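You operate a simulated robot arm through the tools that you are given. There is no shell and no other tool. Be economical: measure what you need, move in short steps, check, and stop when the job is done.

Carry out the task below with a simulated two-armed robot. There is one attempt and no reset: what you move stays moved.

Task
Put the red tin on the middle shelf of the grey shelf unit away on the fourth shelf from the bottom of the grey shelf unit. Pick up the upright red pipe with one hand, pass it to the other hand and put it on the fourth shelf from the bottom of the grey shelf unit. Take the blue pin and leave it on the test bench in front of the pump. Put the yellow magnet on the upper shelf of the test bench. Take the white flat bar and leave it in the white tray. Take the green tin on the top of the table in booth c and put it away on the fourth shelf from the bottom of the grey shelf unit. Open the top grey drawer. Any order will do. Set down upright: upright red pipe.
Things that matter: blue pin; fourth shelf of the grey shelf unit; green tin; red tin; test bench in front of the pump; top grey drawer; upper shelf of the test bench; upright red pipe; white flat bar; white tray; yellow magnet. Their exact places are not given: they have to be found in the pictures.

It is judged by the outcome, as a careful person would: the job done as asked, and still so three seconds after it is handed in. It fails if anything else is knocked over, pushed out of place, dropped, spilled or broken.

Robot
Two 7-joint arms with two-finger parallel grippers on one trunk, on a base that drives. Base frame: it is fixed to the floor where the robot stands at the start and does not move with it; the origin is under the middle of the robot, x ahead of it, y to its left, z up. Lengths are in m, angles in rad, forces in N, time in s.
The left shoulder is at the start at [0.11, 0.169, 1.495], the right one opposite. With the tool pointing down near the work surface each hand reaches from about 0.1 to 0.32 m from the robot's upright axis, wherever it stands, measured 20 degrees to its own side. Places, roughly: blue pin (2x2x6 cm) [0.6, 1.9, 0.9]; fourth shelf of the grey shelf unit [0.7, -0.1, 1.3]; green tin [-7.5, -0.5, 1]; red tin [0.75, -0.25, 1]; test bench in front of the pump (26x18 cm) [0.36, 2.86, 0.9]; top grey drawer [0.5, -3.8, 0.7]; upper shelf of the test bench (113x13 cm) [0.86, 2.06, 1.32]; upright red pipe (7x7x13 cm) [0.8, 0, 1]; white flat bar (12x4x2 cm) [-7.5, -0.6, 0.9]; white tray (29x19x5 cm) [-3.7, 1.1, 0.3]; yellow magnet [-3, 0.25, 0.5]. Payload 1.57 kg a hand.
The TCP of each hand is the grasp point between the finger pads, 0.03 m short of the fingertips. In the tool frame z runs along the fingers and y along their closing line. The gripper opens to 0.08 m. The fingers are 0.017 m wide and 0.012 m thick; the gripper's body (0.04 by 0.082 m) begins 0.08 m behind the TCP.
Orientation is told as [roll, pitch, yaw] about the base's x, y, z axes, in that order, counted from this pose: with the fingers straight down and closing along the base's y, the tool's x points along the base's -x, its y along +y and its z along -z.

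Tools
- The arms move only by the tool apply_moves. It takes "left_rows", "right_rows" or both (then of equal length, played together; a hand with none holds still); each is a list of rows, each a list of 3 entries, a list of its own where there are three numbers: the shift along the tool's x, y, z in mm, then the turn, a rotation vector about the tool's x, y, z in degrees, then the closure in counts, from 0 (fully open) to 255 (shut). In form: [[[dx, dy, dz], [ax, ay, az], jaw], ...]. A call has 1 to 20 rows; each row shifts and turns the commanded pose from where the row before left it, along the tool's axes as they then stand. Each row takes 0.2 s and may step no farther than 0.05 m and 0.15 rad from the row before; otherwise, or with a gripper value out of range, the whole call is refused. A pose out of reach is approached as far as the arm can. The call stops where the force on the tool passes 40 N (or 10 N more than at its start, if that is more) or the arm is blocked; 0.2 s more then pass. Each finger travels about 0.072 m/s and halts on what it meets, pressing with about 23 N; the grip force reading is that of the motor and also rises with nothing between the fingers. The clock runs only during rows and for 0.2 s after the last one: add rows that do not move to give the fingers time. It gives the time, the measured TCP pose, the force on the tool (base axes), the opening and the grip force at its end, in the units of the frame above (readings bear some noise), with the torque about the TCP (base axes, N m) and any sound that the robot's microphone picked up.
- Cameras (640 x 400 px; columns grow to the right, rows downward): "scene" is now at [0.1569, -0.0081, 1.6891]; the picture's right is [-0.26, -0.97, 0.00], its down [-0.70, 0.19, -0.69] and it looks along [0.67, -0.18, -0.72] (base axes); focal length 257 px, centre (320, 200). "left" rides on the left gripper at [0.072, 0.007, -0.122] in its tool frame; the picture's right is [-0.09, 1.00, 0.00], its down [-0.84, -0.08, -0.54] and it looks along [-0.54, -0.05, 0.84] (tool axes); focal length 238 px, centre (320, 200). "right" rides on the right gripper at [0.072, -0.007, -0.122] in its tool frame; the picture's right is [0.09, 1.00, 0.00], its down [-0.84, 0.08, -0.54] and it looks along [-0.54, 0.05, 0.84] (tool axes); focal length 238 px, centre (320, 200).
- get_image(camera): a new picture of that camera. The clock stands still meanwhile.
- move_column(by): slides the trunk up (or, below 0, down) by that many m; the arms and the scene camera ride with it, the base frame stays. It gives what a move gives, with no picture.
- base_move(legs): drives the robot by 1 to 6 legs, each [ahead, left, turn to the left] in m, m and rad, along the robot's own axes; the way and the turn of a leg run together, so that a leg with both is an arc; at most 1.5 m and 3.142 rad a leg. The arms and the cameras ride along, it lands a little off, and it stops where it bumps. It gives what a move gives.
- turn_head(pan, tilt): turns the head with the scene camera to pan (to the left, within 1.501 rad either way) and tilt (down, from -0.506 to 1.204), counted from straight ahead of the robot. It gives what a move gives.
- measure_at(camera, pixels): for up to 12 pixels [column, row] of the newest picture of that camera ("zoom" is the newest enlarged one), the place [x, y, z] in the base frame of the surface seen there, good to about 0.003 m, but the place of the scene camera against the robot may be out by one fixed shift of up to 0.018 m in any direction. The clock stands still meanwhile.
- close_up(camera, box): a new picture of the part [left, top, right, bottom] of that camera's present view, enlarged. The clock stands still meanwhile.
- finish_job(): hands the job in; it is judged then, once.

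Work in short steps. Measure before you move; look again where a grasp or a placing could have gone wrong, and mend it. You have 138 turns and 164 pictures in all, those below and enlarged ones among them. Open the grippers and draw the arms clear of the work before you hand the job in, unless the task says otherwise.

The tools are called after ">>>" as name(argument=value, ...) on one line, values as JSON. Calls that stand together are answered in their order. apply_moves: Moves the arms, as the interface text tells. Its arguments: {"type":"object","properties":{"left_rows":{"type":"array"},"right_rows":{"type":"array"}},"required":[]} The other tools are called the same way: move_column (by) slides the trunk up or down; base_move (legs) drives the base; turn_head (pan, tilt) turns the head that bears the scene camera; get_image (camera) takes a picture; measure_at (camera, pixels) gives the place of the surface under pixels of a picture; close_up (camera, box) takes an enlarged picture of a part of a camera's view; finish_job () hands the job in.

At the start:

```text
clock: 0.0
left_eef_pos: [0.4308, 0.0608, 0.9994]
left_ee_rot: [0.0, 0.001, 0.001]
left_ft_force: [-0.1, 0.5, -0.7]
left_moment: [-0.01, -0.01, 0.0]
left_finger_gap: 0.0797
left_gripper_force: 0.0
right_eef_pos: [0.435, -0.2715, 0.9999]
right_ee_rot: [0.001, 0.0, 0.0]
right_ft_force: [-0.6, 0.3, 0.2]
right_moment: [-0.04, 0.0, 0.01]
right_finger_gap: 0.0802
right_gripper_force: 0.0
trunk travel left (down, up): [-0.809, 0.081]
robot x, y, heading: [-0.0028, -0.0014, 0.001]
head pan, tilt: [-0.26, 0.805]
```

scene: 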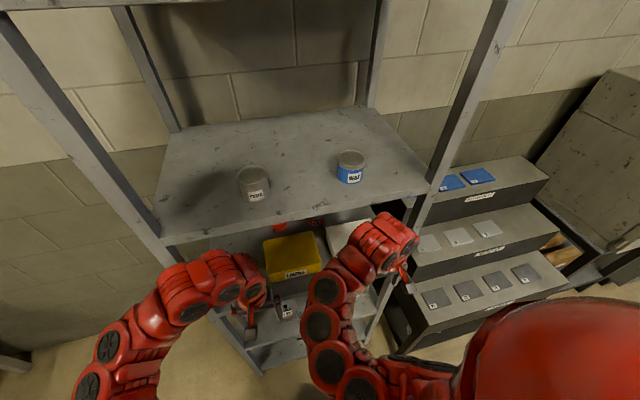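
right: 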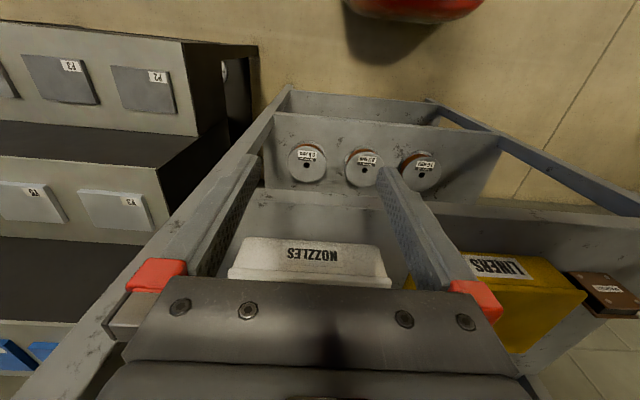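
left: 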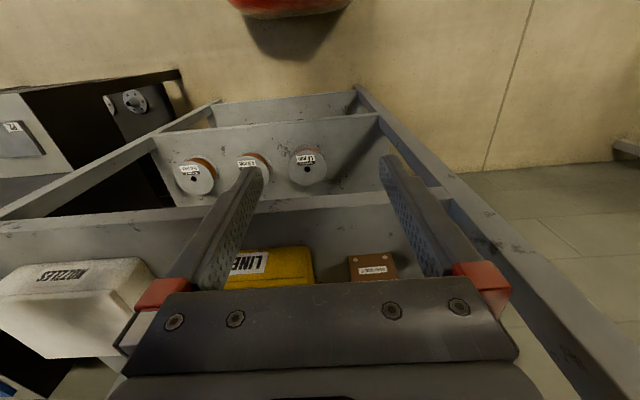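

The scene picture shows the fourth shelf with two tins; the middle shelf is beneath it and hidden by the arms. I turn the head and look at the shelf unit from straight on.

>>> turn_head(pan=0.0, tilt=0.6)

>>> move_column(by=-0.4)

>>> get_image(camera="scene")

```text
clock: 0.8
left_eef_pos: [0.4314, 0.0606, 1.0001]
left_ee_rot: [-0.002, -0.001, 0.0]
left_ft_force: [-0.4, -0.1, 0.2]
left_moment: [0.02, 0.0, 0.03]
left_finger_gap: 0.08
left_gripper_force: 0.0
right_eef_pos: [0.4357, -0.2718, 1.0005]
right_ee_rot: [0.001, -0.001, -0.001]
right_ft_force: [0.0, 0.1, -1.0]
right_moment: [0.03, -0.02, 0.03]
right_finger_gap: 0.08
right_gripper_force: 0.2
trunk travel left (down, up): [-0.809, 0.081]
robot x, y, heading: [0.0022, -0.0003, -0.006]
head pan, tilt: [0.0, 0.6]
```

```text
clock: 4.6
left_eef_pos: [0.4306, 0.0612, 0.6008]
left_ee_rot: [-0.001, 0.0, 0.0]
left_ft_force: [-0.3, 0.5, 0.2]
left_moment: [-0.01, 0.0, -0.03]
left_finger_gap: 0.0799
left_gripper_force: 0.1
right_eef_pos: [0.4352, -0.2721, 0.5987]
right_ee_rot: [0.0, 0.0, 0.002]
right_ft_force: [-0.9, -0.7, -0.2]
right_moment: [-0.03, 0.0, -0.02]
right_finger_gap: 0.0799
right_gripper_force: 0.1
trunk travel left (down, up): [-0.409, 0.481]
robot x, y, heading: [0.0016, -0.0038, -0.003]
head pan, tilt: [0.0, 0.6]
```

```text
160 pictures are left
```

scene: 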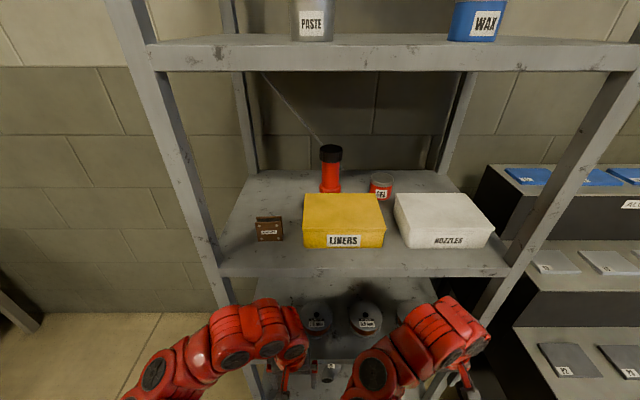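

The red pipe (330,168) and red tin (381,187) stand behind the LINERS and NOZZLES boxes. I measure them, the boxes and both shelves.

>>> measure_at(camera="scene", pixels=[[330, 148], [331, 180], [381, 177], [380, 193], [340, 198], [344, 222], [440, 200], [330, 268], [290, 210], [390, 55], [390, 242], [432, 182]])

>>> close_up(camera="scene", box=[220, 120, 520, 290])

```text
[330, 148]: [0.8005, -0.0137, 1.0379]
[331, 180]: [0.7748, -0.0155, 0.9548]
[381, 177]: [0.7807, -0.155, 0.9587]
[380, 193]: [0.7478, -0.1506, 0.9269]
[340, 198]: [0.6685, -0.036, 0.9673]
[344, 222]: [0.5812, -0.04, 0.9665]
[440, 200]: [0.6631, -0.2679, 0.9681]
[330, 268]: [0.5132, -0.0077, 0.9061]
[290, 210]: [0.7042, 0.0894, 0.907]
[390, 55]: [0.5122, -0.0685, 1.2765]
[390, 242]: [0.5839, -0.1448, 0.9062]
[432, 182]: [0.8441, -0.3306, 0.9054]
```

```text
2.13 times, centred on (370, 205) of scene
```

zoom: 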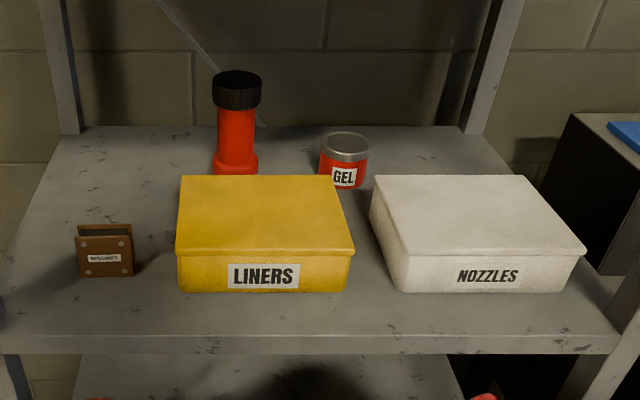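

Pipe axis is about (0.80,-0.014), tin about (0.78,-0.153), shelf tops at z 0.906 and ~1.285. I back off to have space, then tilt both hands 45° forward and raise them in front of the robot.

>>> base_move(legs=[[-0.35, 0, 0]])

>>> apply_moves(left_rows=[[[0, 0, 0], [0, -7.5, 0], 0], [[0, 0, 0], [0, -7.5, 0], 0], [[0, 0, 0], [0, -7.5, 0], 0], [[0, 0, 0], [0, -7.5, 0], 0], [[0, 0, 0], [0, -7.5, 0], 0], [[0, 0, 0], [0, -7.5, 0], 0], [[-37, 0, -16], [0, 0, 0], 0], [[-37, 0, -16], [0, 0, 0], 0], [[-37, 0, -16], [0, 0, 0], 0], [[-37, 0, -16], [0, 0, 0], 0], [[-37, 0, -16], [0, 0, 0], 0], [[-37, 0, -16], [0, 0, 0], 0], [[-37, 0, -16], [0, 0, 0], 0], [[-37, 0, -16], [0, 0, 0], 0]], right_rows=[[[0, 0, 0], [0, -7.5, 0], 0], [[0, 0, 0], [0, -7.5, 0], 0], [[0, 0, 0], [0, -7.5, 0], 0], [[0, 0, 0], [0, -7.5, 0], 0], [[0, 0, 0], [0, -7.5, 0], 0], [[0, 0, 0], [0, -7.5, 0], 0], [[-37, 0, -16], [0, 0, 0], 0], [[-37, 0, -16], [0, 0, 0], 0], [[-37, 0, -16], [0, 0, 0], 0], [[-37, 0, -16], [0, 0, 0], 0], [[-37, 0, -16], [0, 0, 0], 0], [[-37, 0, -16], [0, 0, 0], 0], [[-37, 0, -16], [0, 0, 0], 0], [[-37, 0, -16], [0, 0, 0], 0]])

>>> get_image(camera="scene")

```text
clock: 6.9
left_eef_pos: [0.083, 0.0597, 0.6007]
left_ee_rot: [0.001, 0.001, -0.012]
left_ft_force: [0.1, -0.2, 0.5]
left_moment: [0.01, -0.01, 0.03]
left_finger_gap: 0.08
left_gripper_force: 0.0
right_eef_pos: [0.0848, -0.2759, 0.599]
right_ee_rot: [0.001, 0.001, -0.011]
right_ft_force: [0.3, 0.1, -0.6]
right_moment: [-0.03, -0.01, 0.0]
right_finger_gap: 0.0801
right_gripper_force: 0.0
trunk travel left (down, up): [-0.409, 0.481]
robot x, y, heading: [-0.3442, 0.0025, -0.017]
head pan, tilt: [0.0, 0.6]
```

```text
clock: 9.9
left_eef_pos: [0.1365, 0.0602, 0.6331]
left_ee_rot: [-0.006, -0.133, -0.012]
left_ft_force: [-0.1, 0.8, -0.5]
left_moment: [-0.02, 0.0, 0.0]
left_finger_gap: 0.0799
left_gripper_force: 0.1
left hand out of reach, approached as far as the arm can: row 2, 3, 4, 5, 6, 8, 9, 10, 11, 12, 13, 14
right_eef_pos: [0.235, -0.3825, 0.764]
right_ee_rot: [-0.011, -0.723, -0.01]
right_ft_force: [-0.1, 0.1, 0.8]
right_moment: [-0.03, 0.02, -0.06]
right_finger_gap: 0.0801
right_gripper_force: 0.0
right hand out of reach, approached as far as the arm can: row 2, 3, 4, 5, 6, 7, 8, 9, 10, 11, 12, 13, 14
trunk travel left (down, up): [-0.409, 0.481]
robot x, y, heading: [-0.3478, -0.0003, -0.014]
head pan, tilt: [0.0, 0.6]
```

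```text
158 pictures are left
```

scene: 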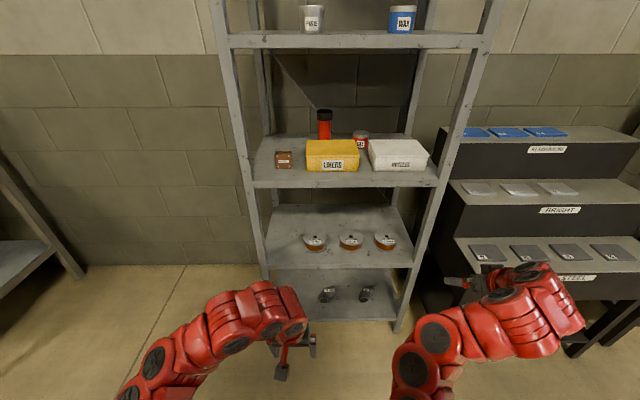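

The right hand nearly got the tilt but the left stuck at the start. I try moving the left outwards and upward first, and hold the right, to learn the reach.

>>> apply_moves(left_rows=[[[0, 0, 0], [0, 0, 0], 0], [[0, 30, -30], [0, 0, 0], 0], [[0, 30, -30], [0, 0, 0], 0], [[0, 30, -30], [0, 0, 0], 0], [[0, 0, -30], [0, -7.5, 0], 0], [[0, 0, -30], [0, -7.5, 0], 0], [[0, 0, -30], [0, -7.5, 0], 0]], right_rows=[[[0, 0, 0], [0, 0, 0], 0], [[0, 0, -30], [0, 0, 0], 0], [[0, 0, -30], [0, 0, 0], 0], [[0, 0, -30], [0, 0, 0], 0], [[0, 0, -30], [0, 0, 0], 0], [[0, 0, 0], [0, 0, 0], 0], [[0, 0, 0], [0, 0, 0], 0]])

>>> get_image(camera="scene")

```text
clock: 11.5
left_eef_pos: [0.0995, 0.1402, 0.7688]
left_ee_rot: [-0.093, -0.203, 0.032]
left_ft_force: [-1.1, -0.8, 0.4]
left_moment: [0.03, -0.03, 0.01]
left_finger_gap: 0.08
left_gripper_force: 0.0
left hand out of reach, approached as far as the arm can: row 2, 3, 4, 5, 6, 7
right_eef_pos: [0.2334, -0.3703, 0.7661]
right_ee_rot: [-0.013, -0.721, -0.012]
right_ft_force: [-0.9, -0.1, -0.3]
right_moment: [-0.01, -0.01, 0.01]
right_finger_gap: 0.0799
right_gripper_force: 0.0
right hand out of reach, approached as far as the arm can: row 2, 3, 4, 5
trunk travel left (down, up): [-0.409, 0.481]
robot x, y, heading: [-0.3492, 0.0041, -0.012]
head pan, tilt: [0.0, 0.6]
```

```text
157 pictures are left
```

scene: 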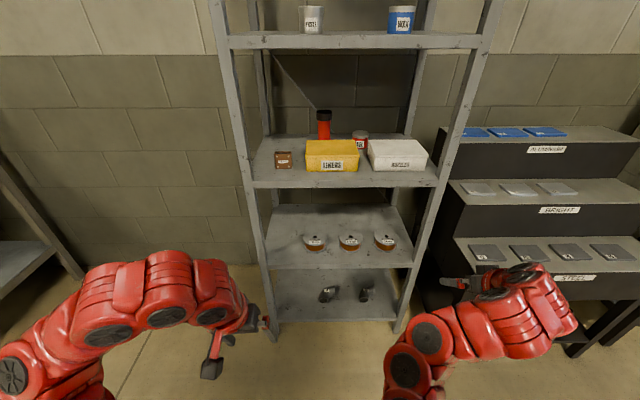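

The right won't pull back at that tilt, so I try the opposite: extending forwards on both, with the left pitching gradually as it extends.

>>> apply_moves(left_rows=[[[-30, 0, 0], [0, 0, 0], 0], [[-30, 0, 0], [0, 0, 0], 0], [[-30, 0, 0], [0, 0, 0], 0], [[-30, 0, 0], [0, 0, 0], 0], [[-30, 0, 0], [0, -7.5, 0], 0], [[-30, 0, 0], [0, -7.5, 0], 0]], right_rows=[[[0, 0, 0], [0, 0, 0], 0], [[-20, 0, 0], [0, 0, 0], 0], [[-20, 0, 0], [0, 0, 0], 0], [[-20, 0, 0], [0, 0, 0], 0], [[0, 0, 0], [0, 0, 0], 0], [[0, 0, 0], [0, 0, 0], 0]])

>>> get_image(camera="scene")

```text
clock: 12.9
left_eef_pos: [0.2008, 0.1566, 0.7434]
left_ee_rot: [-0.103, -0.462, 0.058]
left_ft_force: [-0.3, -0.4, 0.5]
left_moment: [-0.04, -0.04, 0.02]
left_finger_gap: 0.0799
left_gripper_force: 0.1
left hand out of reach, approached as far as the arm can: row 1, 2, 3, 4
right_eef_pos: [0.2779, -0.3683, 0.8052]
right_ee_rot: [-0.009, -0.722, -0.011]
right_ft_force: [-0.2, 0.5, 0.0]
right_moment: [-0.02, 0.0, 0.04]
right_finger_gap: 0.0799
right_gripper_force: 0.0
trunk travel left (down, up): [-0.409, 0.481]
robot x, y, heading: [-0.3513, -0.0007, -0.014]
head pan, tilt: [0.0, 0.6]
```

```text
156 pictures are left
```

scene: 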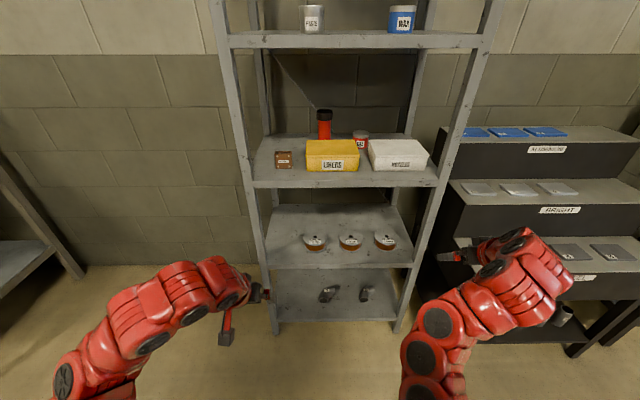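

Extending works. I continue: left to mirror the right, right further forward and up.

>>> apply_moves(left_rows=[[[-25, 0, 0], [-1, -4, 2], 0], [[-25, 0, 0], [-1, -4, 2], 0], [[-25, 0, 0], [-1, -4, 2], 0], [[-25, 0, 0], [0, -4, 0], 0], [[0, 0, 0], [0, 0, 0], 0], [[0, 0, 0], [0, 0, 0], 0]], right_rows=[[[-20, 0, 0], [0, 0, 0], 0], [[-20, 0, 0], [0, 0, 0], 0], [[-20, 0, 0], [0, 0, 0], 0], [[-20, 0, 0], [0, 0, 0], 0], [[-20, 0, 0], [0, 0, 0], 0], [[0, 0, 0], [0, 0, 0], 0]])

>>> get_image(camera="scene")

```text
clock: 14.3
left_eef_pos: [0.2892, 0.157, 0.7976]
left_ee_rot: [0.012, -0.748, -0.054]
left_ft_force: [-0.5, 0.0, -0.3]
left_moment: [0.06, 0.0, -0.02]
left_finger_gap: 0.0799
left_gripper_force: 0.0
right_eef_pos: [0.3521, -0.3712, 0.8724]
right_ee_rot: [-0.007, -0.72, -0.011]
right_ft_force: [0.4, -0.3, -0.5]
right_moment: [0.03, 0.0, -0.02]
right_finger_gap: 0.0801
right_gripper_force: 0.1
trunk travel left (down, up): [-0.409, 0.481]
robot x, y, heading: [-0.3448, 0.0033, -0.013]
head pan, tilt: [0.0, 0.6]
```

```text
155 pictures are left
```

scene: 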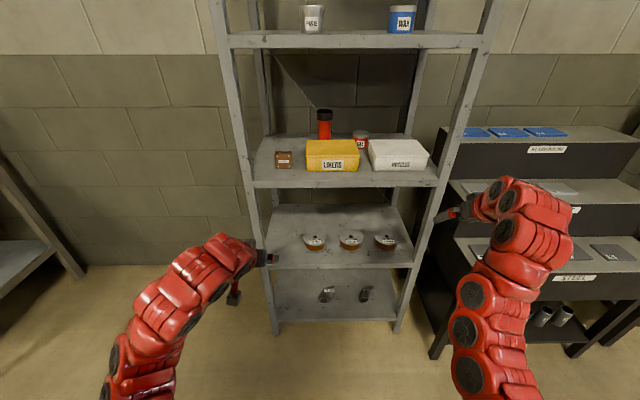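

The right hand is now tilted with room to go. I measure where the forearm and elbow lie to check clearance to the shelf posts and the fourth shelf.

>>> measure_at(camera="scene", pixels=[[475, 295], [468, 330], [515, 285], [560, 235], [515, 235], [512, 200], [540, 200], [490, 205], [462, 213], [443, 215], [440, 175], [244, 190]])

>>> get_image(camera="right")

```text
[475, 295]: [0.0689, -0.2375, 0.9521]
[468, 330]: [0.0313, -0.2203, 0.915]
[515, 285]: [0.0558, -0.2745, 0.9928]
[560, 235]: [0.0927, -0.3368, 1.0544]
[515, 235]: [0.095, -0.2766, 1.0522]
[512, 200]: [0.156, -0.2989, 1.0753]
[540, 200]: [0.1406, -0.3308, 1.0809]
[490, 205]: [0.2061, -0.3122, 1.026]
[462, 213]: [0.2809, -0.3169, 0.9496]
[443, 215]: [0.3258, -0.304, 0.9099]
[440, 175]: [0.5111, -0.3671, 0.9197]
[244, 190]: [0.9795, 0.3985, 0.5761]
```

```text
154 pictures are left
```

right: 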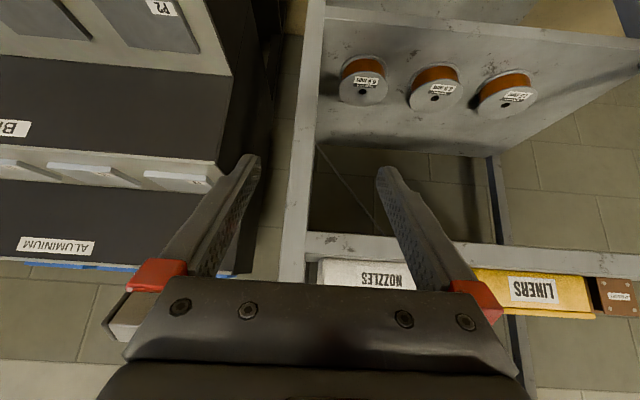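

Everything on the right arm stays within 0.21 m above the TCP, so it fits under the fourth shelf. I raise the column, strafe left to line up with the red tin and drive part-way in.

>>> move_column(by=0.19)

>>> base_move(legs=[[0, 0.216, 0.013], [0.2, 0, 0]])

>>> get_image(camera="right")

>>> get_image(camera="scene")

```text
clock: 16.3
left_eef_pos: [0.2882, 0.1564, 0.988]
left_ee_rot: [0.01, -0.748, -0.052]
left_ft_force: [-0.8, -1.0, 0.8]
left_moment: [0.0, 0.03, -0.02]
left_finger_gap: 0.0802
left_gripper_force: 0.0
right_eef_pos: [0.3535, -0.3712, 1.0614]
right_ee_rot: [-0.007, -0.72, -0.011]
right_ft_force: [0.0, 0.1, -0.1]
right_moment: [0.01, 0.01, -0.02]
right_finger_gap: 0.0799
right_gripper_force: 0.0
trunk travel left (down, up): [-0.599, 0.291]
robot x, y, heading: [-0.3468, 0.0015, -0.013]
head pan, tilt: [0.0, 0.6]
```

```text
clock: 19.2
left_eef_pos: [0.4853, 0.3876, 0.9883]
left_ee_rot: [0.013, -0.745, -0.035]
left_ft_force: [-1.0, -0.1, 0.8]
left_moment: [0.01, -0.01, 0.0]
left_finger_gap: 0.08
left_gripper_force: 0.1
right_eef_pos: [0.5592, -0.1393, 1.0607]
right_ee_rot: [-0.009, -0.718, 0.01]
right_ft_force: [-1.1, 0.2, -0.4]
right_moment: [-0.02, -0.02, 0.02]
right_finger_gap: 0.0799
right_gripper_force: 0.0
trunk travel left (down, up): [-0.599, 0.291]
robot x, y, heading: [-0.1508, 0.2167, 0.006]
head pan, tilt: [0.0, 0.6]
```

```text
153 pictures are left
```

right: 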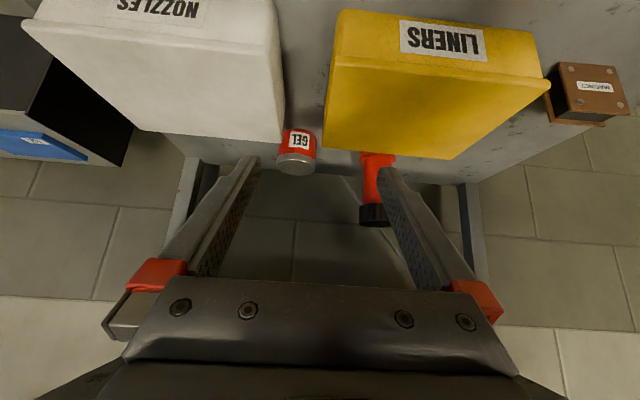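

```text
152 pictures are left
```

scene: 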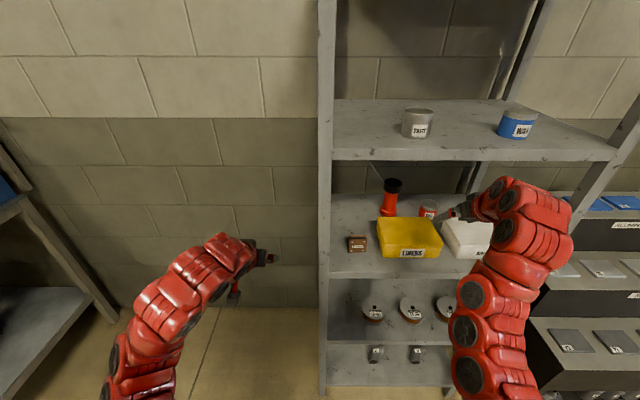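

The right camera (upside down) sees the tin at (296,152) and the pipe at (372,185). I measure them from it, since it has no fixed shift.

>>> measure_at(camera="right", pixels=[[300, 141], [295, 165], [280, 153], [313, 155], [374, 208], [372, 182], [362, 205], [387, 210], [320, 120], [340, 140], [270, 130], [430, 150]])

>>> close_up(camera="right", box=[250, 110, 410, 240])

>>> measure_at(camera="scene", pixels=[[426, 209], [390, 188], [417, 112], [517, 114], [360, 130], [450, 110], [410, 236], [425, 155]])

```text
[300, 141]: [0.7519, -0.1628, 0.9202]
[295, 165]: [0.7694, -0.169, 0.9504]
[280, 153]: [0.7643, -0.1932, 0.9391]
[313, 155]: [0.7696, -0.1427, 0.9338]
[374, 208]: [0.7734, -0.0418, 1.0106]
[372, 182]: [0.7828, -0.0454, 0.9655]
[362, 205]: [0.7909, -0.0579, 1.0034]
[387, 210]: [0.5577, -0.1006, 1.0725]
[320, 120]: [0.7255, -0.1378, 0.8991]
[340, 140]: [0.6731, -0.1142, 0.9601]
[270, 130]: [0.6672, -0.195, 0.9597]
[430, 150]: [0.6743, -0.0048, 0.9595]
```

```text
3.08 times, centred on (330, 175) of right
```

zoom: 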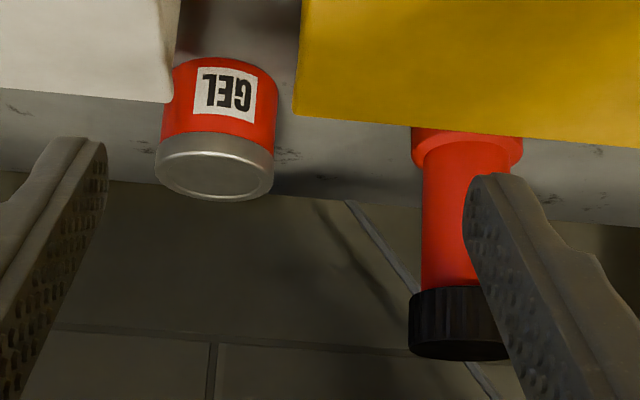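

```text
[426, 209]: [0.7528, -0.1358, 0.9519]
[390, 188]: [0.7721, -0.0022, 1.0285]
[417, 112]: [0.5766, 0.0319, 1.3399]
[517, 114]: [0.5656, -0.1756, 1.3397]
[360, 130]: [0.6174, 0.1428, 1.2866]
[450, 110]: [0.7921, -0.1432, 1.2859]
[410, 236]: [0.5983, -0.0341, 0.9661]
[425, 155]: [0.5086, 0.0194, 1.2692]
```

From the hand camera: tin centre about (0.782,-0.168), shelf at z 0.899, and the scene camera reads about +0.015 in y and +0.007 in z. I drive in above the tin, then correct with the arm.

>>> base_move(legs=[[0.155, -0.026, -0.006]])

>>> get_image(camera="right")

```text
clock: 20.3
left_eef_pos: [0.5526, 0.3722, 0.9931]
left_ee_rot: [0.008, -0.752, -0.041]
left_ft_force: [0.3, -0.1, -0.2]
left_moment: [-0.05, -0.02, -0.03]
left_finger_gap: 0.08
left_gripper_force: 0.0
right_eef_pos: [0.6207, -0.1486, 1.0599]
right_ee_rot: [0.013, -0.71, -0.003]
right_ft_force: [0.3, -0.2, 0.8]
right_moment: [-0.02, 0.0, 0.02]
right_finger_gap: 0.08
right_gripper_force: 0.1
trunk travel left (down, up): [-0.599, 0.291]
robot x, y, heading: [-0.0727, 0.2092, -0.0]
head pan, tilt: [0.0, 0.6]
stopped in leg 1: the robot was blocked; the commanded pose is now the measured one
```

```text
150 pictures are left
```

right: 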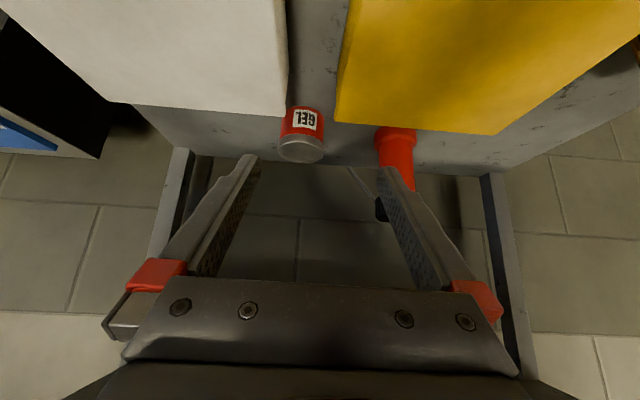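

The base was blocked, likely the wrist (≈0.21 above TCP) met the fourth shelf's front edge. I back off, flatten the right hand's tilt to about -0.9 and lower 0.05.

>>> base_move(legs=[[-0.1, 0, 0]])

>>> apply_moves(right_rows=[[[0, 0, 0], [0, -5.5, 0], 0], [[0, 0, 0], [0, -5.5, 0], 0]])

>>> move_column(by=-0.055)

>>> get_image(camera="scene")

```text
clock: 21.4
left_eef_pos: [0.4621, 0.3718, 0.9872]
left_ee_rot: [0.01, -0.747, -0.042]
left_ft_force: [0.1, -0.8, 0.1]
left_moment: [-0.04, 0.02, 0.01]
left_finger_gap: 0.0797
left_gripper_force: 0.0
right_eef_pos: [0.5317, -0.1506, 1.0523]
right_ee_rot: [0.012, -0.703, -0.004]
right_ft_force: [-0.7, 0.4, 0.5]
right_moment: [-0.01, 0.02, 0.01]
right_finger_gap: 0.0798
right_gripper_force: 0.0
trunk travel left (down, up): [-0.599, 0.291]
robot x, y, heading: [-0.1737, 0.2093, -0.002]
head pan, tilt: [0.0, 0.6]
```

```text
clock: 22.1
left_eef_pos: [0.4618, 0.3715, 0.9881]
left_ee_rot: [0.011, -0.746, -0.042]
left_ft_force: [-0.6, 0.1, 0.1]
left_moment: [0.0, 0.01, -0.02]
left_finger_gap: 0.0803
left_gripper_force: 0.0
right_eef_pos: [0.5318, -0.1515, 1.0513]
right_ee_rot: [0.016, -0.892, -0.008]
right_ft_force: [0.5, -0.3, -0.3]
right_moment: [0.01, -0.04, 0.03]
right_finger_gap: 0.0798
right_gripper_force: 0.1
trunk travel left (down, up): [-0.599, 0.291]
robot x, y, heading: [-0.1727, 0.2098, 0.004]
head pan, tilt: [0.0, 0.6]
```

```text
clock: 23.0
left_eef_pos: [0.4636, 0.3716, 0.932]
left_ee_rot: [0.009, -0.746, -0.04]
left_ft_force: [-0.2, -0.6, 0.1]
left_moment: [0.0, -0.01, 0.0]
left_finger_gap: 0.0796
left_gripper_force: 0.0
right_eef_pos: [0.5329, -0.1505, 0.9969]
right_ee_rot: [0.016, -0.893, -0.007]
right_ft_force: [0.4, 0.4, -0.1]
right_moment: [0.02, 0.01, 0.0]
right_finger_gap: 0.0798
right_gripper_force: 0.1
trunk travel left (down, up): [-0.544, 0.346]
robot x, y, heading: [-0.173, 0.2053, 0.002]
head pan, tilt: [0.0, 0.6]
```

```text
149 pictures are left
```

scene: 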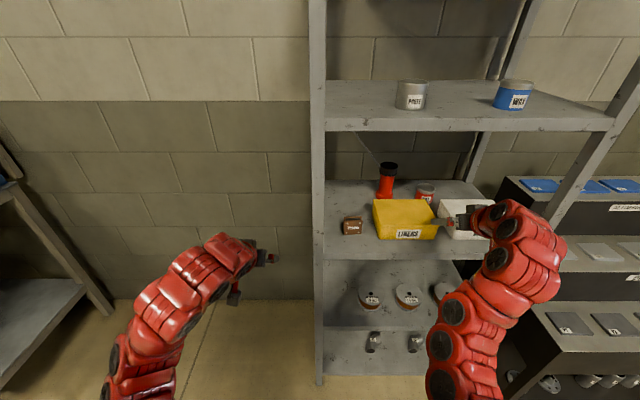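

I measure the wrist's top against the shelf.

>>> measure_at(camera="scene", pixels=[[510, 203], [525, 215], [545, 225], [548, 255], [500, 225], [535, 285], [430, 125], [480, 222], [520, 245]])

>>> get_image(camera="right")

```text
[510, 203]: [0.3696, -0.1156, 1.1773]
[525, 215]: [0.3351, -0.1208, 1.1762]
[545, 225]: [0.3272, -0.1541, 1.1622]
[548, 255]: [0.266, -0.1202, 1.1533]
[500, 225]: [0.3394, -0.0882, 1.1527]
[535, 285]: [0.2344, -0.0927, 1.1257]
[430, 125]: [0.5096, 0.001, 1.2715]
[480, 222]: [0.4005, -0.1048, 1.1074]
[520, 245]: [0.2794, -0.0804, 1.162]
```

```text
148 pictures are left
```

right: 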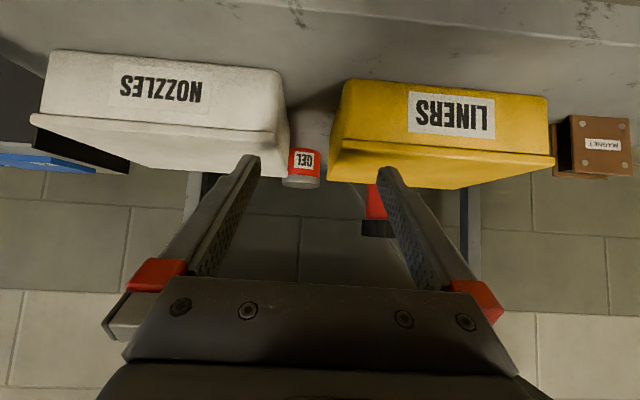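

Wrist top is ~1.17, shelf underside ~1.245: clear. I raise 0.015 and drive in to above the tin.

>>> move_column(by=0.014)

>>> base_move(legs=[[0, -0.018, 0], [0.165, 0, 0]])

>>> get_image(camera="right")

```text
clock: 23.6
left_eef_pos: [0.4632, 0.3716, 0.9462]
left_ee_rot: [0.008, -0.746, -0.038]
left_ft_force: [0.1, -0.1, -0.5]
left_moment: [-0.02, 0.0, 0.02]
left_finger_gap: 0.0801
left_gripper_force: 0.1
right_eef_pos: [0.5341, -0.1499, 1.0112]
right_ee_rot: [0.017, -0.892, -0.007]
right_ft_force: [0.4, 0.8, -0.9]
right_moment: [-0.01, -0.01, -0.01]
right_finger_gap: 0.08
right_gripper_force: 0.0
trunk travel left (down, up): [-0.558, 0.332]
robot x, y, heading: [-0.1718, 0.2115, 0.003]
head pan, tilt: [0.0, 0.6]
```

```text
clock: 25.4
left_eef_pos: [0.6256, 0.3555, 0.9468]
left_ee_rot: [0.01, -0.745, -0.038]
left_ft_force: [0.0, -0.2, 0.1]
left_moment: [0.0, -0.02, 0.0]
left_finger_gap: 0.0801
left_gripper_force: 0.1
right_eef_pos: [0.6969, -0.1681, 1.0105]
right_ee_rot: [0.014, -0.891, -0.005]
right_ft_force: [-0.2, -0.4, -0.8]
right_moment: [0.0, 0.0, -0.01]
right_finger_gap: 0.08
right_gripper_force: 0.0
trunk travel left (down, up): [-0.558, 0.332]
robot x, y, heading: [-0.0096, 0.1886, 0.007]
head pan, tilt: [0.0, 0.6]
```

```text
147 pictures are left
```

right: 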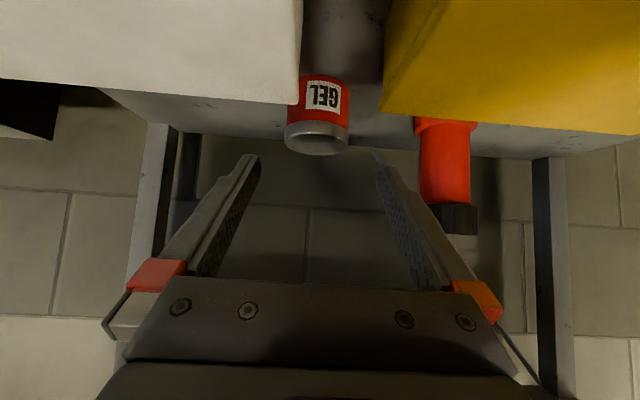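

The tin (318,115) is centred between the fingers. I measure it and the pipe from here.

>>> measure_at(camera="right", pixels=[[323, 95], [318, 141], [289, 128], [345, 128], [457, 215], [445, 170], [443, 215], [473, 215], [445, 127], [360, 105], [420, 170], [469, 170]])

```text
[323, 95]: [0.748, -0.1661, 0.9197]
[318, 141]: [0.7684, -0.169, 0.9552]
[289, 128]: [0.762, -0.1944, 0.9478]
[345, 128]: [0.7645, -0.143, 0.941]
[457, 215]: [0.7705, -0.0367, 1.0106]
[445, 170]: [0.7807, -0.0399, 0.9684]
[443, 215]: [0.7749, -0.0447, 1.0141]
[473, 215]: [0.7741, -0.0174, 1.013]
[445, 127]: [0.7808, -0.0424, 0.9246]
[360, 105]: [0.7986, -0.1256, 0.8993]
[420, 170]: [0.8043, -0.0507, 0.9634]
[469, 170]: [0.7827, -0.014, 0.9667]
```

Tin centre ≈ (0.777,-0.168), top 0.955. I advance along the fingers to it and close.

>>> apply_moves(right_rows=[[[10, 0, 12], [0, 0, 0], 0], [[0, 0, 25], [0, 0, 0], 0], [[0, 0, 25], [0, 0, 0], 0], [[0, 0, 25], [0, 0, 0], 0], [[0, 0, 25], [0, 0, 0], 0], [[0, 0, 0], [0, 0, 0], 0], [[0, 0, 0], [0, 0, 0], 120], [[0, 0, 0], [0, 0, 0], 200], [[0, 0, 0], [0, 0, 0], 200], [[0, 0, 0], [0, 0, 0], 200]])

>>> get_image(camera="right")

```text
clock: 26.7
left_eef_pos: [0.6215, 0.3566, 0.9486]
left_ee_rot: [0.006, -0.748, -0.036]
left_ft_force: [0.9, 0.2, -1.5]
left_moment: [0.0, 0.0, 0.06]
left_finger_gap: 0.08
left_gripper_force: 0.1
right_eef_pos: [0.7769, -0.1649, 0.9516]
right_ee_rot: [-0.001, -0.918, 0.008]
right_ft_force: [-10.0, 1.7, 38.4]
right_moment: [-0.71, 5.42, -0.41]
right_finger_gap: 0.08
right_gripper_force: 0.1
trunk travel left (down, up): [-0.558, 0.332]
robot x, y, heading: [-0.011, 0.1873, 0.005]
head pan, tilt: [0.0, 0.6]
stopped in row 6 (right hand): the force on the tool passed its limit at 47 N (the readings are from after the stop); the commanded pose is now the measured one
```

```text
146 pictures are left
```

right: 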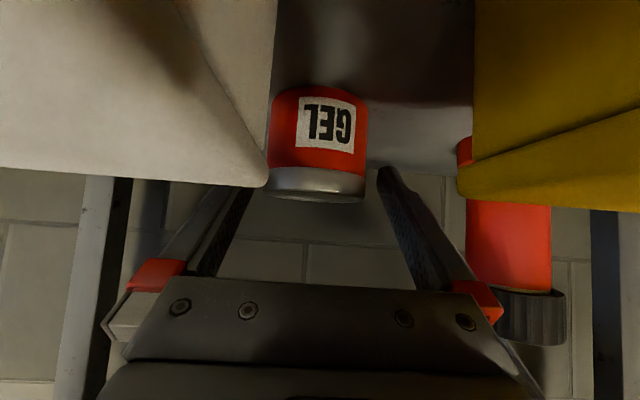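

Upward force 0.14 m behind the TCP: the camera housing beneath the hand met the box tops. I draw back 30 mm and steepen the tilt to about -0.6 so it clears.

>>> apply_moves(right_rows=[[[0, 0, -15], [0, 0, 0], 0], [[0, 0, -15], [0, 0, 0], 0], [[0, 0, 0], [0, 6.1, 0], 0], [[0, 0, 0], [0, 6.1, 0], 0], [[0, 0, 0], [0, 6.1, 0], 0], [[0, 0, 0], [0, 0, 0], 0]])

>>> get_image(camera="scene")

>>> get_image(camera="right")

```text
clock: 28.1
left_eef_pos: [0.6239, 0.3538, 0.9463]
left_ee_rot: [0.011, -0.746, -0.04]
left_ft_force: [-0.3, 0.4, -0.2]
left_moment: [0.02, 0.0, -0.01]
left_finger_gap: 0.0801
left_gripper_force: 0.0
right_eef_pos: [0.7534, -0.1671, 0.9606]
right_ee_rot: [0.007, -0.584, 0.003]
right_ft_force: [0.7, 0.0, 0.2]
right_moment: [0.0, 0.01, 0.02]
right_finger_gap: 0.0799
right_gripper_force: 0.1
trunk travel left (down, up): [-0.558, 0.332]
robot x, y, heading: [-0.0114, 0.1905, 0.006]
head pan, tilt: [0.0, 0.6]
```

```text
145 pictures are left
```

scene: 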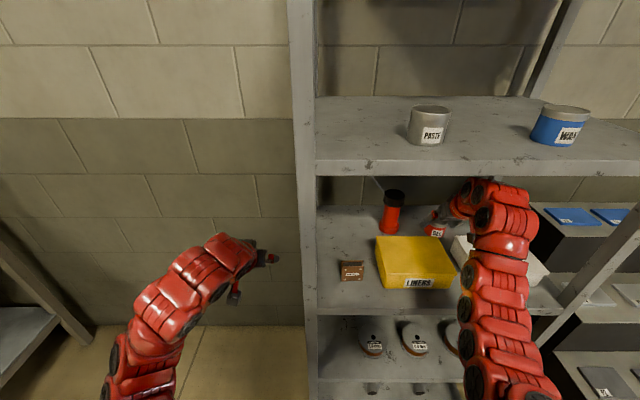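

```text
144 pictures are left
```

right: 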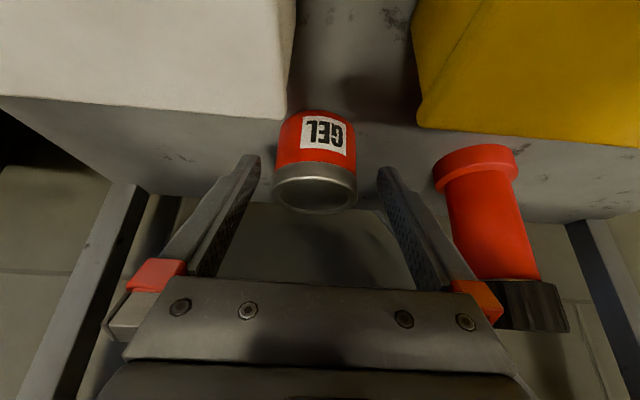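

Clear now. I advance the remaining ~30 mm and grip.

>>> apply_moves(right_rows=[[[-4, 0, 15], [0, 0, 0], 0], [[-4, 0, 15], [0, 0, 0], 0], [[0, 0, 0], [0, 0, 0], 80], [[0, 0, 0], [0, 0, 0], 180], [[0, 0, 0], [0, 0, 0], 200], [[0, 0, 0], [0, 0, 0], 200], [[0, 0, 0], [0, 0, 0], 200]])

>>> get_image(camera="right")

```text
clock: 29.7
left_eef_pos: [0.6252, 0.3551, 0.9473]
left_ee_rot: [0.01, -0.747, -0.041]
left_ft_force: [-0.9, -0.3, 0.2]
left_moment: [-0.01, 0.0, -0.01]
left_finger_gap: 0.0801
left_gripper_force: 0.2
right_eef_pos: [0.7781, -0.1682, 0.9422]
right_ee_rot: [0.006, -0.586, 0.003]
right_ft_force: [1.3, -2.8, 4.6]
right_moment: [-0.2, 0.02, 0.05]
right_finger_gap: 0.0607
right_gripper_force: 23.5
trunk travel left (down, up): [-0.558, 0.332]
robot x, y, heading: [-0.0104, 0.1856, 0.0]
head pan, tilt: [0.0, 0.6]
```

```text
143 pictures are left
```

right: 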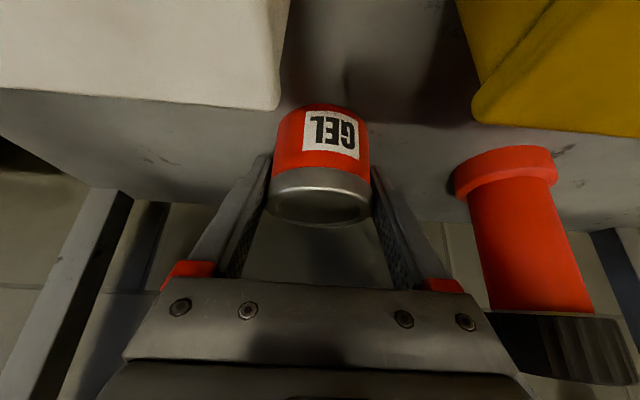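

Tin is held (gap 0.0607). I check the wrist's top height from the last scene picture before lifting.

>>> measure_at(camera="scene", pixels=[[475, 183], [500, 186], [510, 192], [525, 200], [500, 225], [500, 265], [430, 164]])

```text
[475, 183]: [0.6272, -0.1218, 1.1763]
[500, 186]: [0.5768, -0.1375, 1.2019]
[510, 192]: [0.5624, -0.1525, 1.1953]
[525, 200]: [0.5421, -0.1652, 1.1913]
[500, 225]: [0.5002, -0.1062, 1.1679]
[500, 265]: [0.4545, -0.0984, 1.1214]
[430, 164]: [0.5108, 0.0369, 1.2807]
```

Wrist top is TCP+0.235, so I lift 0.035, flatten the tilt to ~-0.9, and then lift 0.045 more.

>>> move_column(by=0.035)

>>> apply_moves(right_rows=[[[0, 0, 0], [0, -6, 0], 200], [[0, 0, 0], [0, -6, 0], 200], [[0, 0, 0], [0, -6, 0], 200], [[0, 0, 0], [0, 0, 0], 200]])

>>> move_column(by=0.047)

>>> get_image(camera="scene")

>>> get_image(camera="right")

```text
clock: 30.4
left_eef_pos: [0.6241, 0.3539, 0.981]
left_ee_rot: [0.011, -0.744, -0.04]
left_ft_force: [0.6, 0.2, -0.2]
left_moment: [0.0, -0.03, 0.01]
left_finger_gap: 0.0801
left_gripper_force: 0.1
right_eef_pos: [0.7783, -0.1673, 0.9753]
right_ee_rot: [0.005, -0.584, 0.004]
right_ft_force: [1.1, -0.3, -2.7]
right_moment: [-0.02, 0.01, 0.02]
right_finger_gap: 0.061
right_gripper_force: 23.3
trunk travel left (down, up): [-0.593, 0.297]
robot x, y, heading: [-0.0113, 0.1878, 0.004]
head pan, tilt: [0.0, 0.6]
```

```text
clock: 31.4
left_eef_pos: [0.6248, 0.3545, 0.9813]
left_ee_rot: [0.01, -0.747, -0.04]
left_ft_force: [0.2, -0.5, -0.6]
left_moment: [0.0, -0.04, 0.02]
left_finger_gap: 0.08
left_gripper_force: 0.1
right_eef_pos: [0.7784, -0.1675, 0.9752]
right_ee_rot: [0.008, -0.901, 0.001]
right_ft_force: [-0.4, 0.6, -2.5]
right_moment: [0.01, 0.0, -0.02]
right_finger_gap: 0.061
right_gripper_force: 23.1
trunk travel left (down, up): [-0.593, 0.297]
robot x, y, heading: [-0.0079, 0.1912, 0.004]
head pan, tilt: [0.0, 0.6]
```

```text
clock: 32.3
left_eef_pos: [0.6255, 0.3544, 1.0281]
left_ee_rot: [0.011, -0.745, -0.04]
left_ft_force: [-0.1, 0.1, 0.1]
left_moment: [-0.01, 0.0, 0.05]
left_finger_gap: 0.0801
left_gripper_force: 0.1
right_eef_pos: [0.7794, -0.1679, 1.0213]
right_ee_rot: [0.006, -0.898, 0.0]
right_ft_force: [-0.4, 0.7, -3.0]
right_moment: [0.04, -0.01, -0.02]
right_finger_gap: 0.061
right_gripper_force: 23.2
trunk travel left (down, up): [-0.64, 0.25]
robot x, y, heading: [-0.0079, 0.1953, 0.002]
head pan, tilt: [0.0, 0.6]
```

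```text
142 pictures are left
```

scene: 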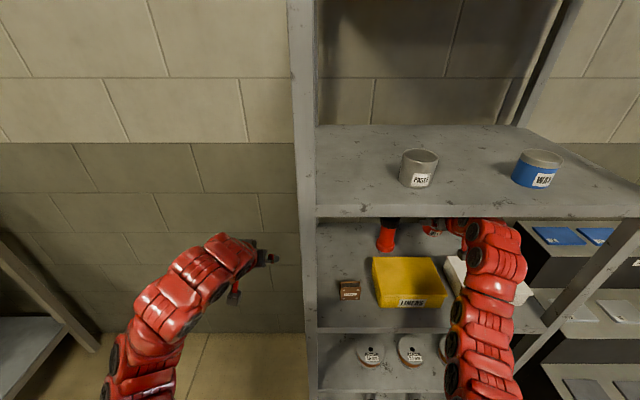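

```text
141 pictures are left
```

right: 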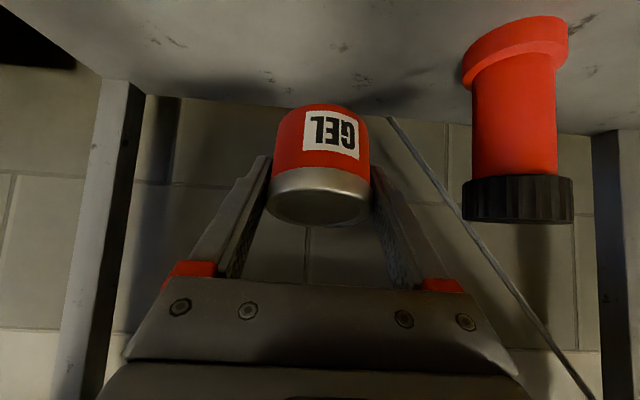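

Tin is clear over the boxes. I drive out, raise the column to its top, and lift the right arm while standing off.

>>> base_move(legs=[[-0.42, 0, 0]])

>>> move_column(by=0.249)

>>> apply_moves(right_rows=[[[-20, 0, -16], [0, 0, 0], 200], [[-20, 0, -16], [0, 0, 0], 200], [[-20, 0, -16], [0, 0, 0], 200], [[-20, 0, -16], [0, 0, 0], 200], [[0, 0, 0], [0, 6, 0], 200], [[0, 0, 0], [0, 6, 0], 200], [[0, 0, 0], [0, 6, 0], 200], [[0, 0, 0], [0, 0, 0], 200]])

>>> turn_head(pan=0, tilt=0.3)

>>> get_image(camera="scene")

```text
clock: 34.9
left_eef_pos: [0.2031, 0.349, 1.0283]
left_ee_rot: [0.01, -0.746, -0.05]
left_ft_force: [-0.3, 0.5, 0.9]
left_moment: [0.01, 0.03, -0.01]
left_finger_gap: 0.0802
left_gripper_force: 0.1
right_eef_pos: [0.351, -0.1749, 1.022]
right_ee_rot: [0.005, -0.899, -0.011]
right_ft_force: [0.6, 0.3, -1.3]
right_moment: [0.04, 0.01, -0.01]
right_finger_gap: 0.0607
right_gripper_force: 23.0
trunk travel left (down, up): [-0.64, 0.25]
robot x, y, heading: [-0.4321, 0.192, -0.008]
head pan, tilt: [0.0, 0.6]
```

```text
clock: 37.5
left_eef_pos: [0.204, 0.3492, 1.2775]
left_ee_rot: [0.01, -0.745, -0.05]
left_ft_force: [0.1, -0.6, 0.1]
left_moment: [0.0, 0.02, -0.01]
left_finger_gap: 0.08
left_gripper_force: 0.0
right_eef_pos: [0.3521, -0.1753, 1.2713]
right_ee_rot: [0.008, -0.899, -0.011]
right_ft_force: [-0.4, -0.1, -2.5]
right_moment: [0.02, 0.03, 0.0]
right_finger_gap: 0.0609
right_gripper_force: 23.3
trunk travel left (down, up): [-0.889, 0.001]
robot x, y, heading: [-0.4329, 0.1926, -0.009]
head pan, tilt: [0.0, 0.6]
```

```text
clock: 39.3
left_eef_pos: [0.2035, 0.3491, 1.2774]
left_ee_rot: [0.011, -0.744, -0.051]
left_ft_force: [0.0, 0.1, 0.3]
left_moment: [0.03, 0.0, 0.03]
left_finger_gap: 0.0801
left_gripper_force: 0.1
right_eef_pos: [0.351, -0.1764, 1.3739]
right_ee_rot: [0.006, -0.585, -0.009]
right_ft_force: [0.4, -0.1, -2.3]
right_moment: [0.0, 0.01, -0.01]
right_finger_gap: 0.061
right_gripper_force: 23.2
trunk travel left (down, up): [-0.889, 0.001]
robot x, y, heading: [-0.4327, 0.1916, -0.005]
head pan, tilt: [0.0, 0.6]
```

```text
clock: 40.1
left_eef_pos: [0.2043, 0.3489, 1.277]
left_ee_rot: [0.009, -0.745, -0.052]
left_ft_force: [0.1, -0.8, -0.5]
left_moment: [0.01, 0.02, -0.05]
left_finger_gap: 0.0801
left_gripper_force: 0.0
right_eef_pos: [0.352, -0.1758, 1.3736]
right_ee_rot: [0.005, -0.585, -0.008]
right_ft_force: [1.1, 0.0, -1.7]
right_moment: [-0.01, 0.02, -0.02]
right_finger_gap: 0.061
right_gripper_force: 23.2
trunk travel left (down, up): [-0.889, 0.001]
robot x, y, heading: [-0.4323, 0.1949, -0.008]
head pan, tilt: [0.0, 0.3]
```

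```text
140 pictures are left
```

scene: 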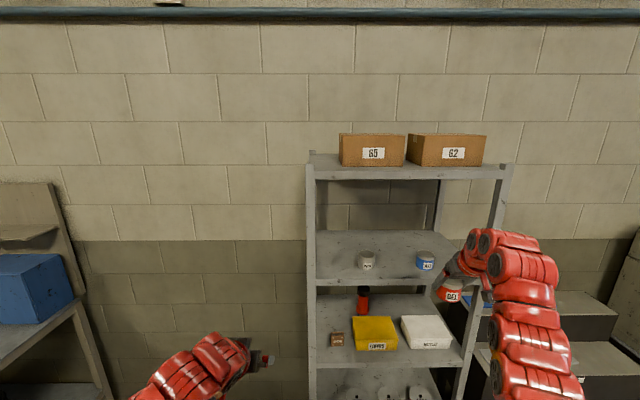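

>>> measure_at(camera="scene", pixels=[[400, 178], [400, 168], [490, 237], [515, 235], [530, 255], [455, 265], [311, 240], [498, 205], [365, 256], [425, 255]])

```text
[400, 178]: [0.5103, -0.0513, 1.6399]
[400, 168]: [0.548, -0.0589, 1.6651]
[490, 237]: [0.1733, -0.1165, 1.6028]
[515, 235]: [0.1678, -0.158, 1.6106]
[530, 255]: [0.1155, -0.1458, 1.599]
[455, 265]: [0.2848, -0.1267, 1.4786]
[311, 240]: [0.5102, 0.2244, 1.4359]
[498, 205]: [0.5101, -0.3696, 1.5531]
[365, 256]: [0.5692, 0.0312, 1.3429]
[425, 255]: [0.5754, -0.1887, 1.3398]
```

Fifth shelf's underside ≈1.625, wrist top ≈1.60. I lower 0.028, shift left 0.085 to the gap between PASTE and WAX, then drive part-way and check.

>>> move_column(by=-0.028)

>>> base_move(legs=[[0, 0.084, 0.007], [0.15, 0, 0]])

>>> get_image(camera="right")

```text
clock: 40.9
left_eef_pos: [0.2038, 0.3488, 1.2492]
left_ee_rot: [0.011, -0.745, -0.05]
left_ft_force: [-0.6, -1.3, -1.2]
left_moment: [-0.01, 0.0, -0.01]
left_finger_gap: 0.0797
left_gripper_force: 0.0
right_eef_pos: [0.351, -0.1764, 1.3443]
right_ee_rot: [0.005, -0.583, -0.009]
right_ft_force: [0.2, -0.2, -2.6]
right_moment: [0.01, 0.02, 0.01]
right_finger_gap: 0.0607
right_gripper_force: 23.3
trunk travel left (down, up): [-0.861, 0.029]
robot x, y, heading: [-0.434, 0.1913, -0.008]
head pan, tilt: [0.0, 0.3]
```

```text
clock: 42.9
left_eef_pos: [0.3518, 0.4288, 1.2496]
left_ee_rot: [0.011, -0.746, -0.049]
left_ft_force: [0.3, 0.1, -0.3]
left_moment: [0.02, -0.01, 0.03]
left_finger_gap: 0.0798
left_gripper_force: 0.0
right_eef_pos: [0.4996, -0.0955, 1.347]
right_ee_rot: [0.005, -0.587, -0.009]
right_ft_force: [-0.3, 0.0, -1.6]
right_moment: [0.02, -0.02, -0.01]
right_finger_gap: 0.0609
right_gripper_force: 22.7
trunk travel left (down, up): [-0.861, 0.029]
robot x, y, heading: [-0.2868, 0.2713, -0.007]
head pan, tilt: [0.0, 0.3]
```

```text
139 pictures are left
```

right: 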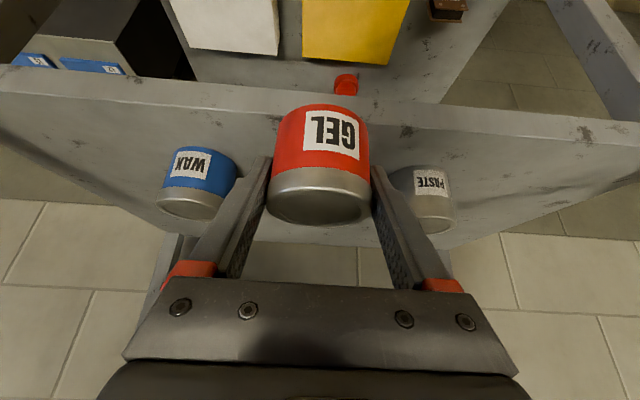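

The tin is between WAX (200,180) and PASTE (425,195). I measure both and the shelf top.

>>> measure_at(camera="right", pixels=[[234, 175], [190, 200], [165, 195], [395, 180], [430, 205], [452, 200], [290, 100], [400, 110], [230, 210], [310, 240]])

```text
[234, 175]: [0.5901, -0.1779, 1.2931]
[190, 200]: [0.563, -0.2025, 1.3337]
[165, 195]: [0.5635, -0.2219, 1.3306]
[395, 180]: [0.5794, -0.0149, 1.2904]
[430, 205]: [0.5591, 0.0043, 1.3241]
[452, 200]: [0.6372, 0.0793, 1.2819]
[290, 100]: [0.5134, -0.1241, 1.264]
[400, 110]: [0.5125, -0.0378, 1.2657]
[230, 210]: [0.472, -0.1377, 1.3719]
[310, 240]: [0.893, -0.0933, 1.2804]
```

Gap is y -0.17…-0.02, centred on the hand. Driving in 0.20, then lowering until about 1.326.

>>> base_move(legs=[[0.2, 0.001, 0]])

>>> move_column(by=-0.019)

>>> get_image(camera="right")

```text
clock: 44.5
left_eef_pos: [0.5534, 0.4282, 1.2496]
left_ee_rot: [0.01, -0.748, -0.05]
left_ft_force: [-0.1, 0.0, -0.5]
left_moment: [0.01, 0.0, 0.02]
left_finger_gap: 0.0801
left_gripper_force: 0.0
right_eef_pos: [0.7026, -0.0969, 1.3464]
right_ee_rot: [0.006, -0.587, -0.008]
right_ft_force: [0.0, 0.3, -1.8]
right_moment: [-0.01, -0.01, 0.0]
right_finger_gap: 0.0608
right_gripper_force: 23.1
trunk travel left (down, up): [-0.861, 0.029]
robot x, y, heading: [-0.0778, 0.2743, -0.011]
head pan, tilt: [0.0, 0.3]
```

```text
clock: 45.2
left_eef_pos: [0.5564, 0.4292, 1.2305]
left_ee_rot: [0.009, -0.744, -0.051]
left_ft_force: [0.5, -0.4, -0.9]
left_moment: [0.0, -0.02, -0.01]
left_finger_gap: 0.08
left_gripper_force: 0.2
right_eef_pos: [0.705, -0.0963, 1.3252]
right_ee_rot: [0.006, -0.584, -0.008]
right_ft_force: [0.1, -0.4, -2.1]
right_moment: [0.01, 0.0, -0.03]
right_finger_gap: 0.0608
right_gripper_force: 22.9
trunk travel left (down, up): [-0.842, 0.048]
robot x, y, heading: [-0.0779, 0.2701, -0.013]
head pan, tilt: [0.0, 0.3]
```

```text
138 pictures are left
```

right: 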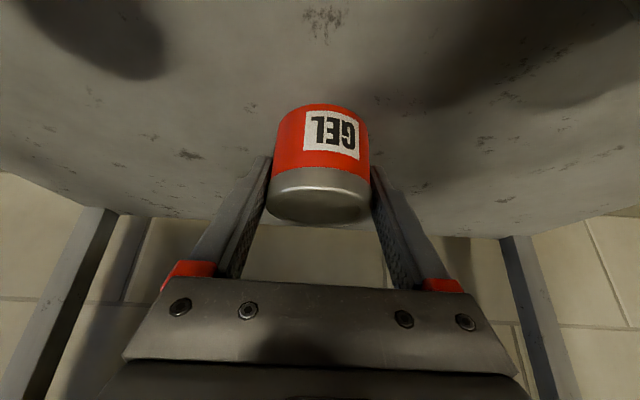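

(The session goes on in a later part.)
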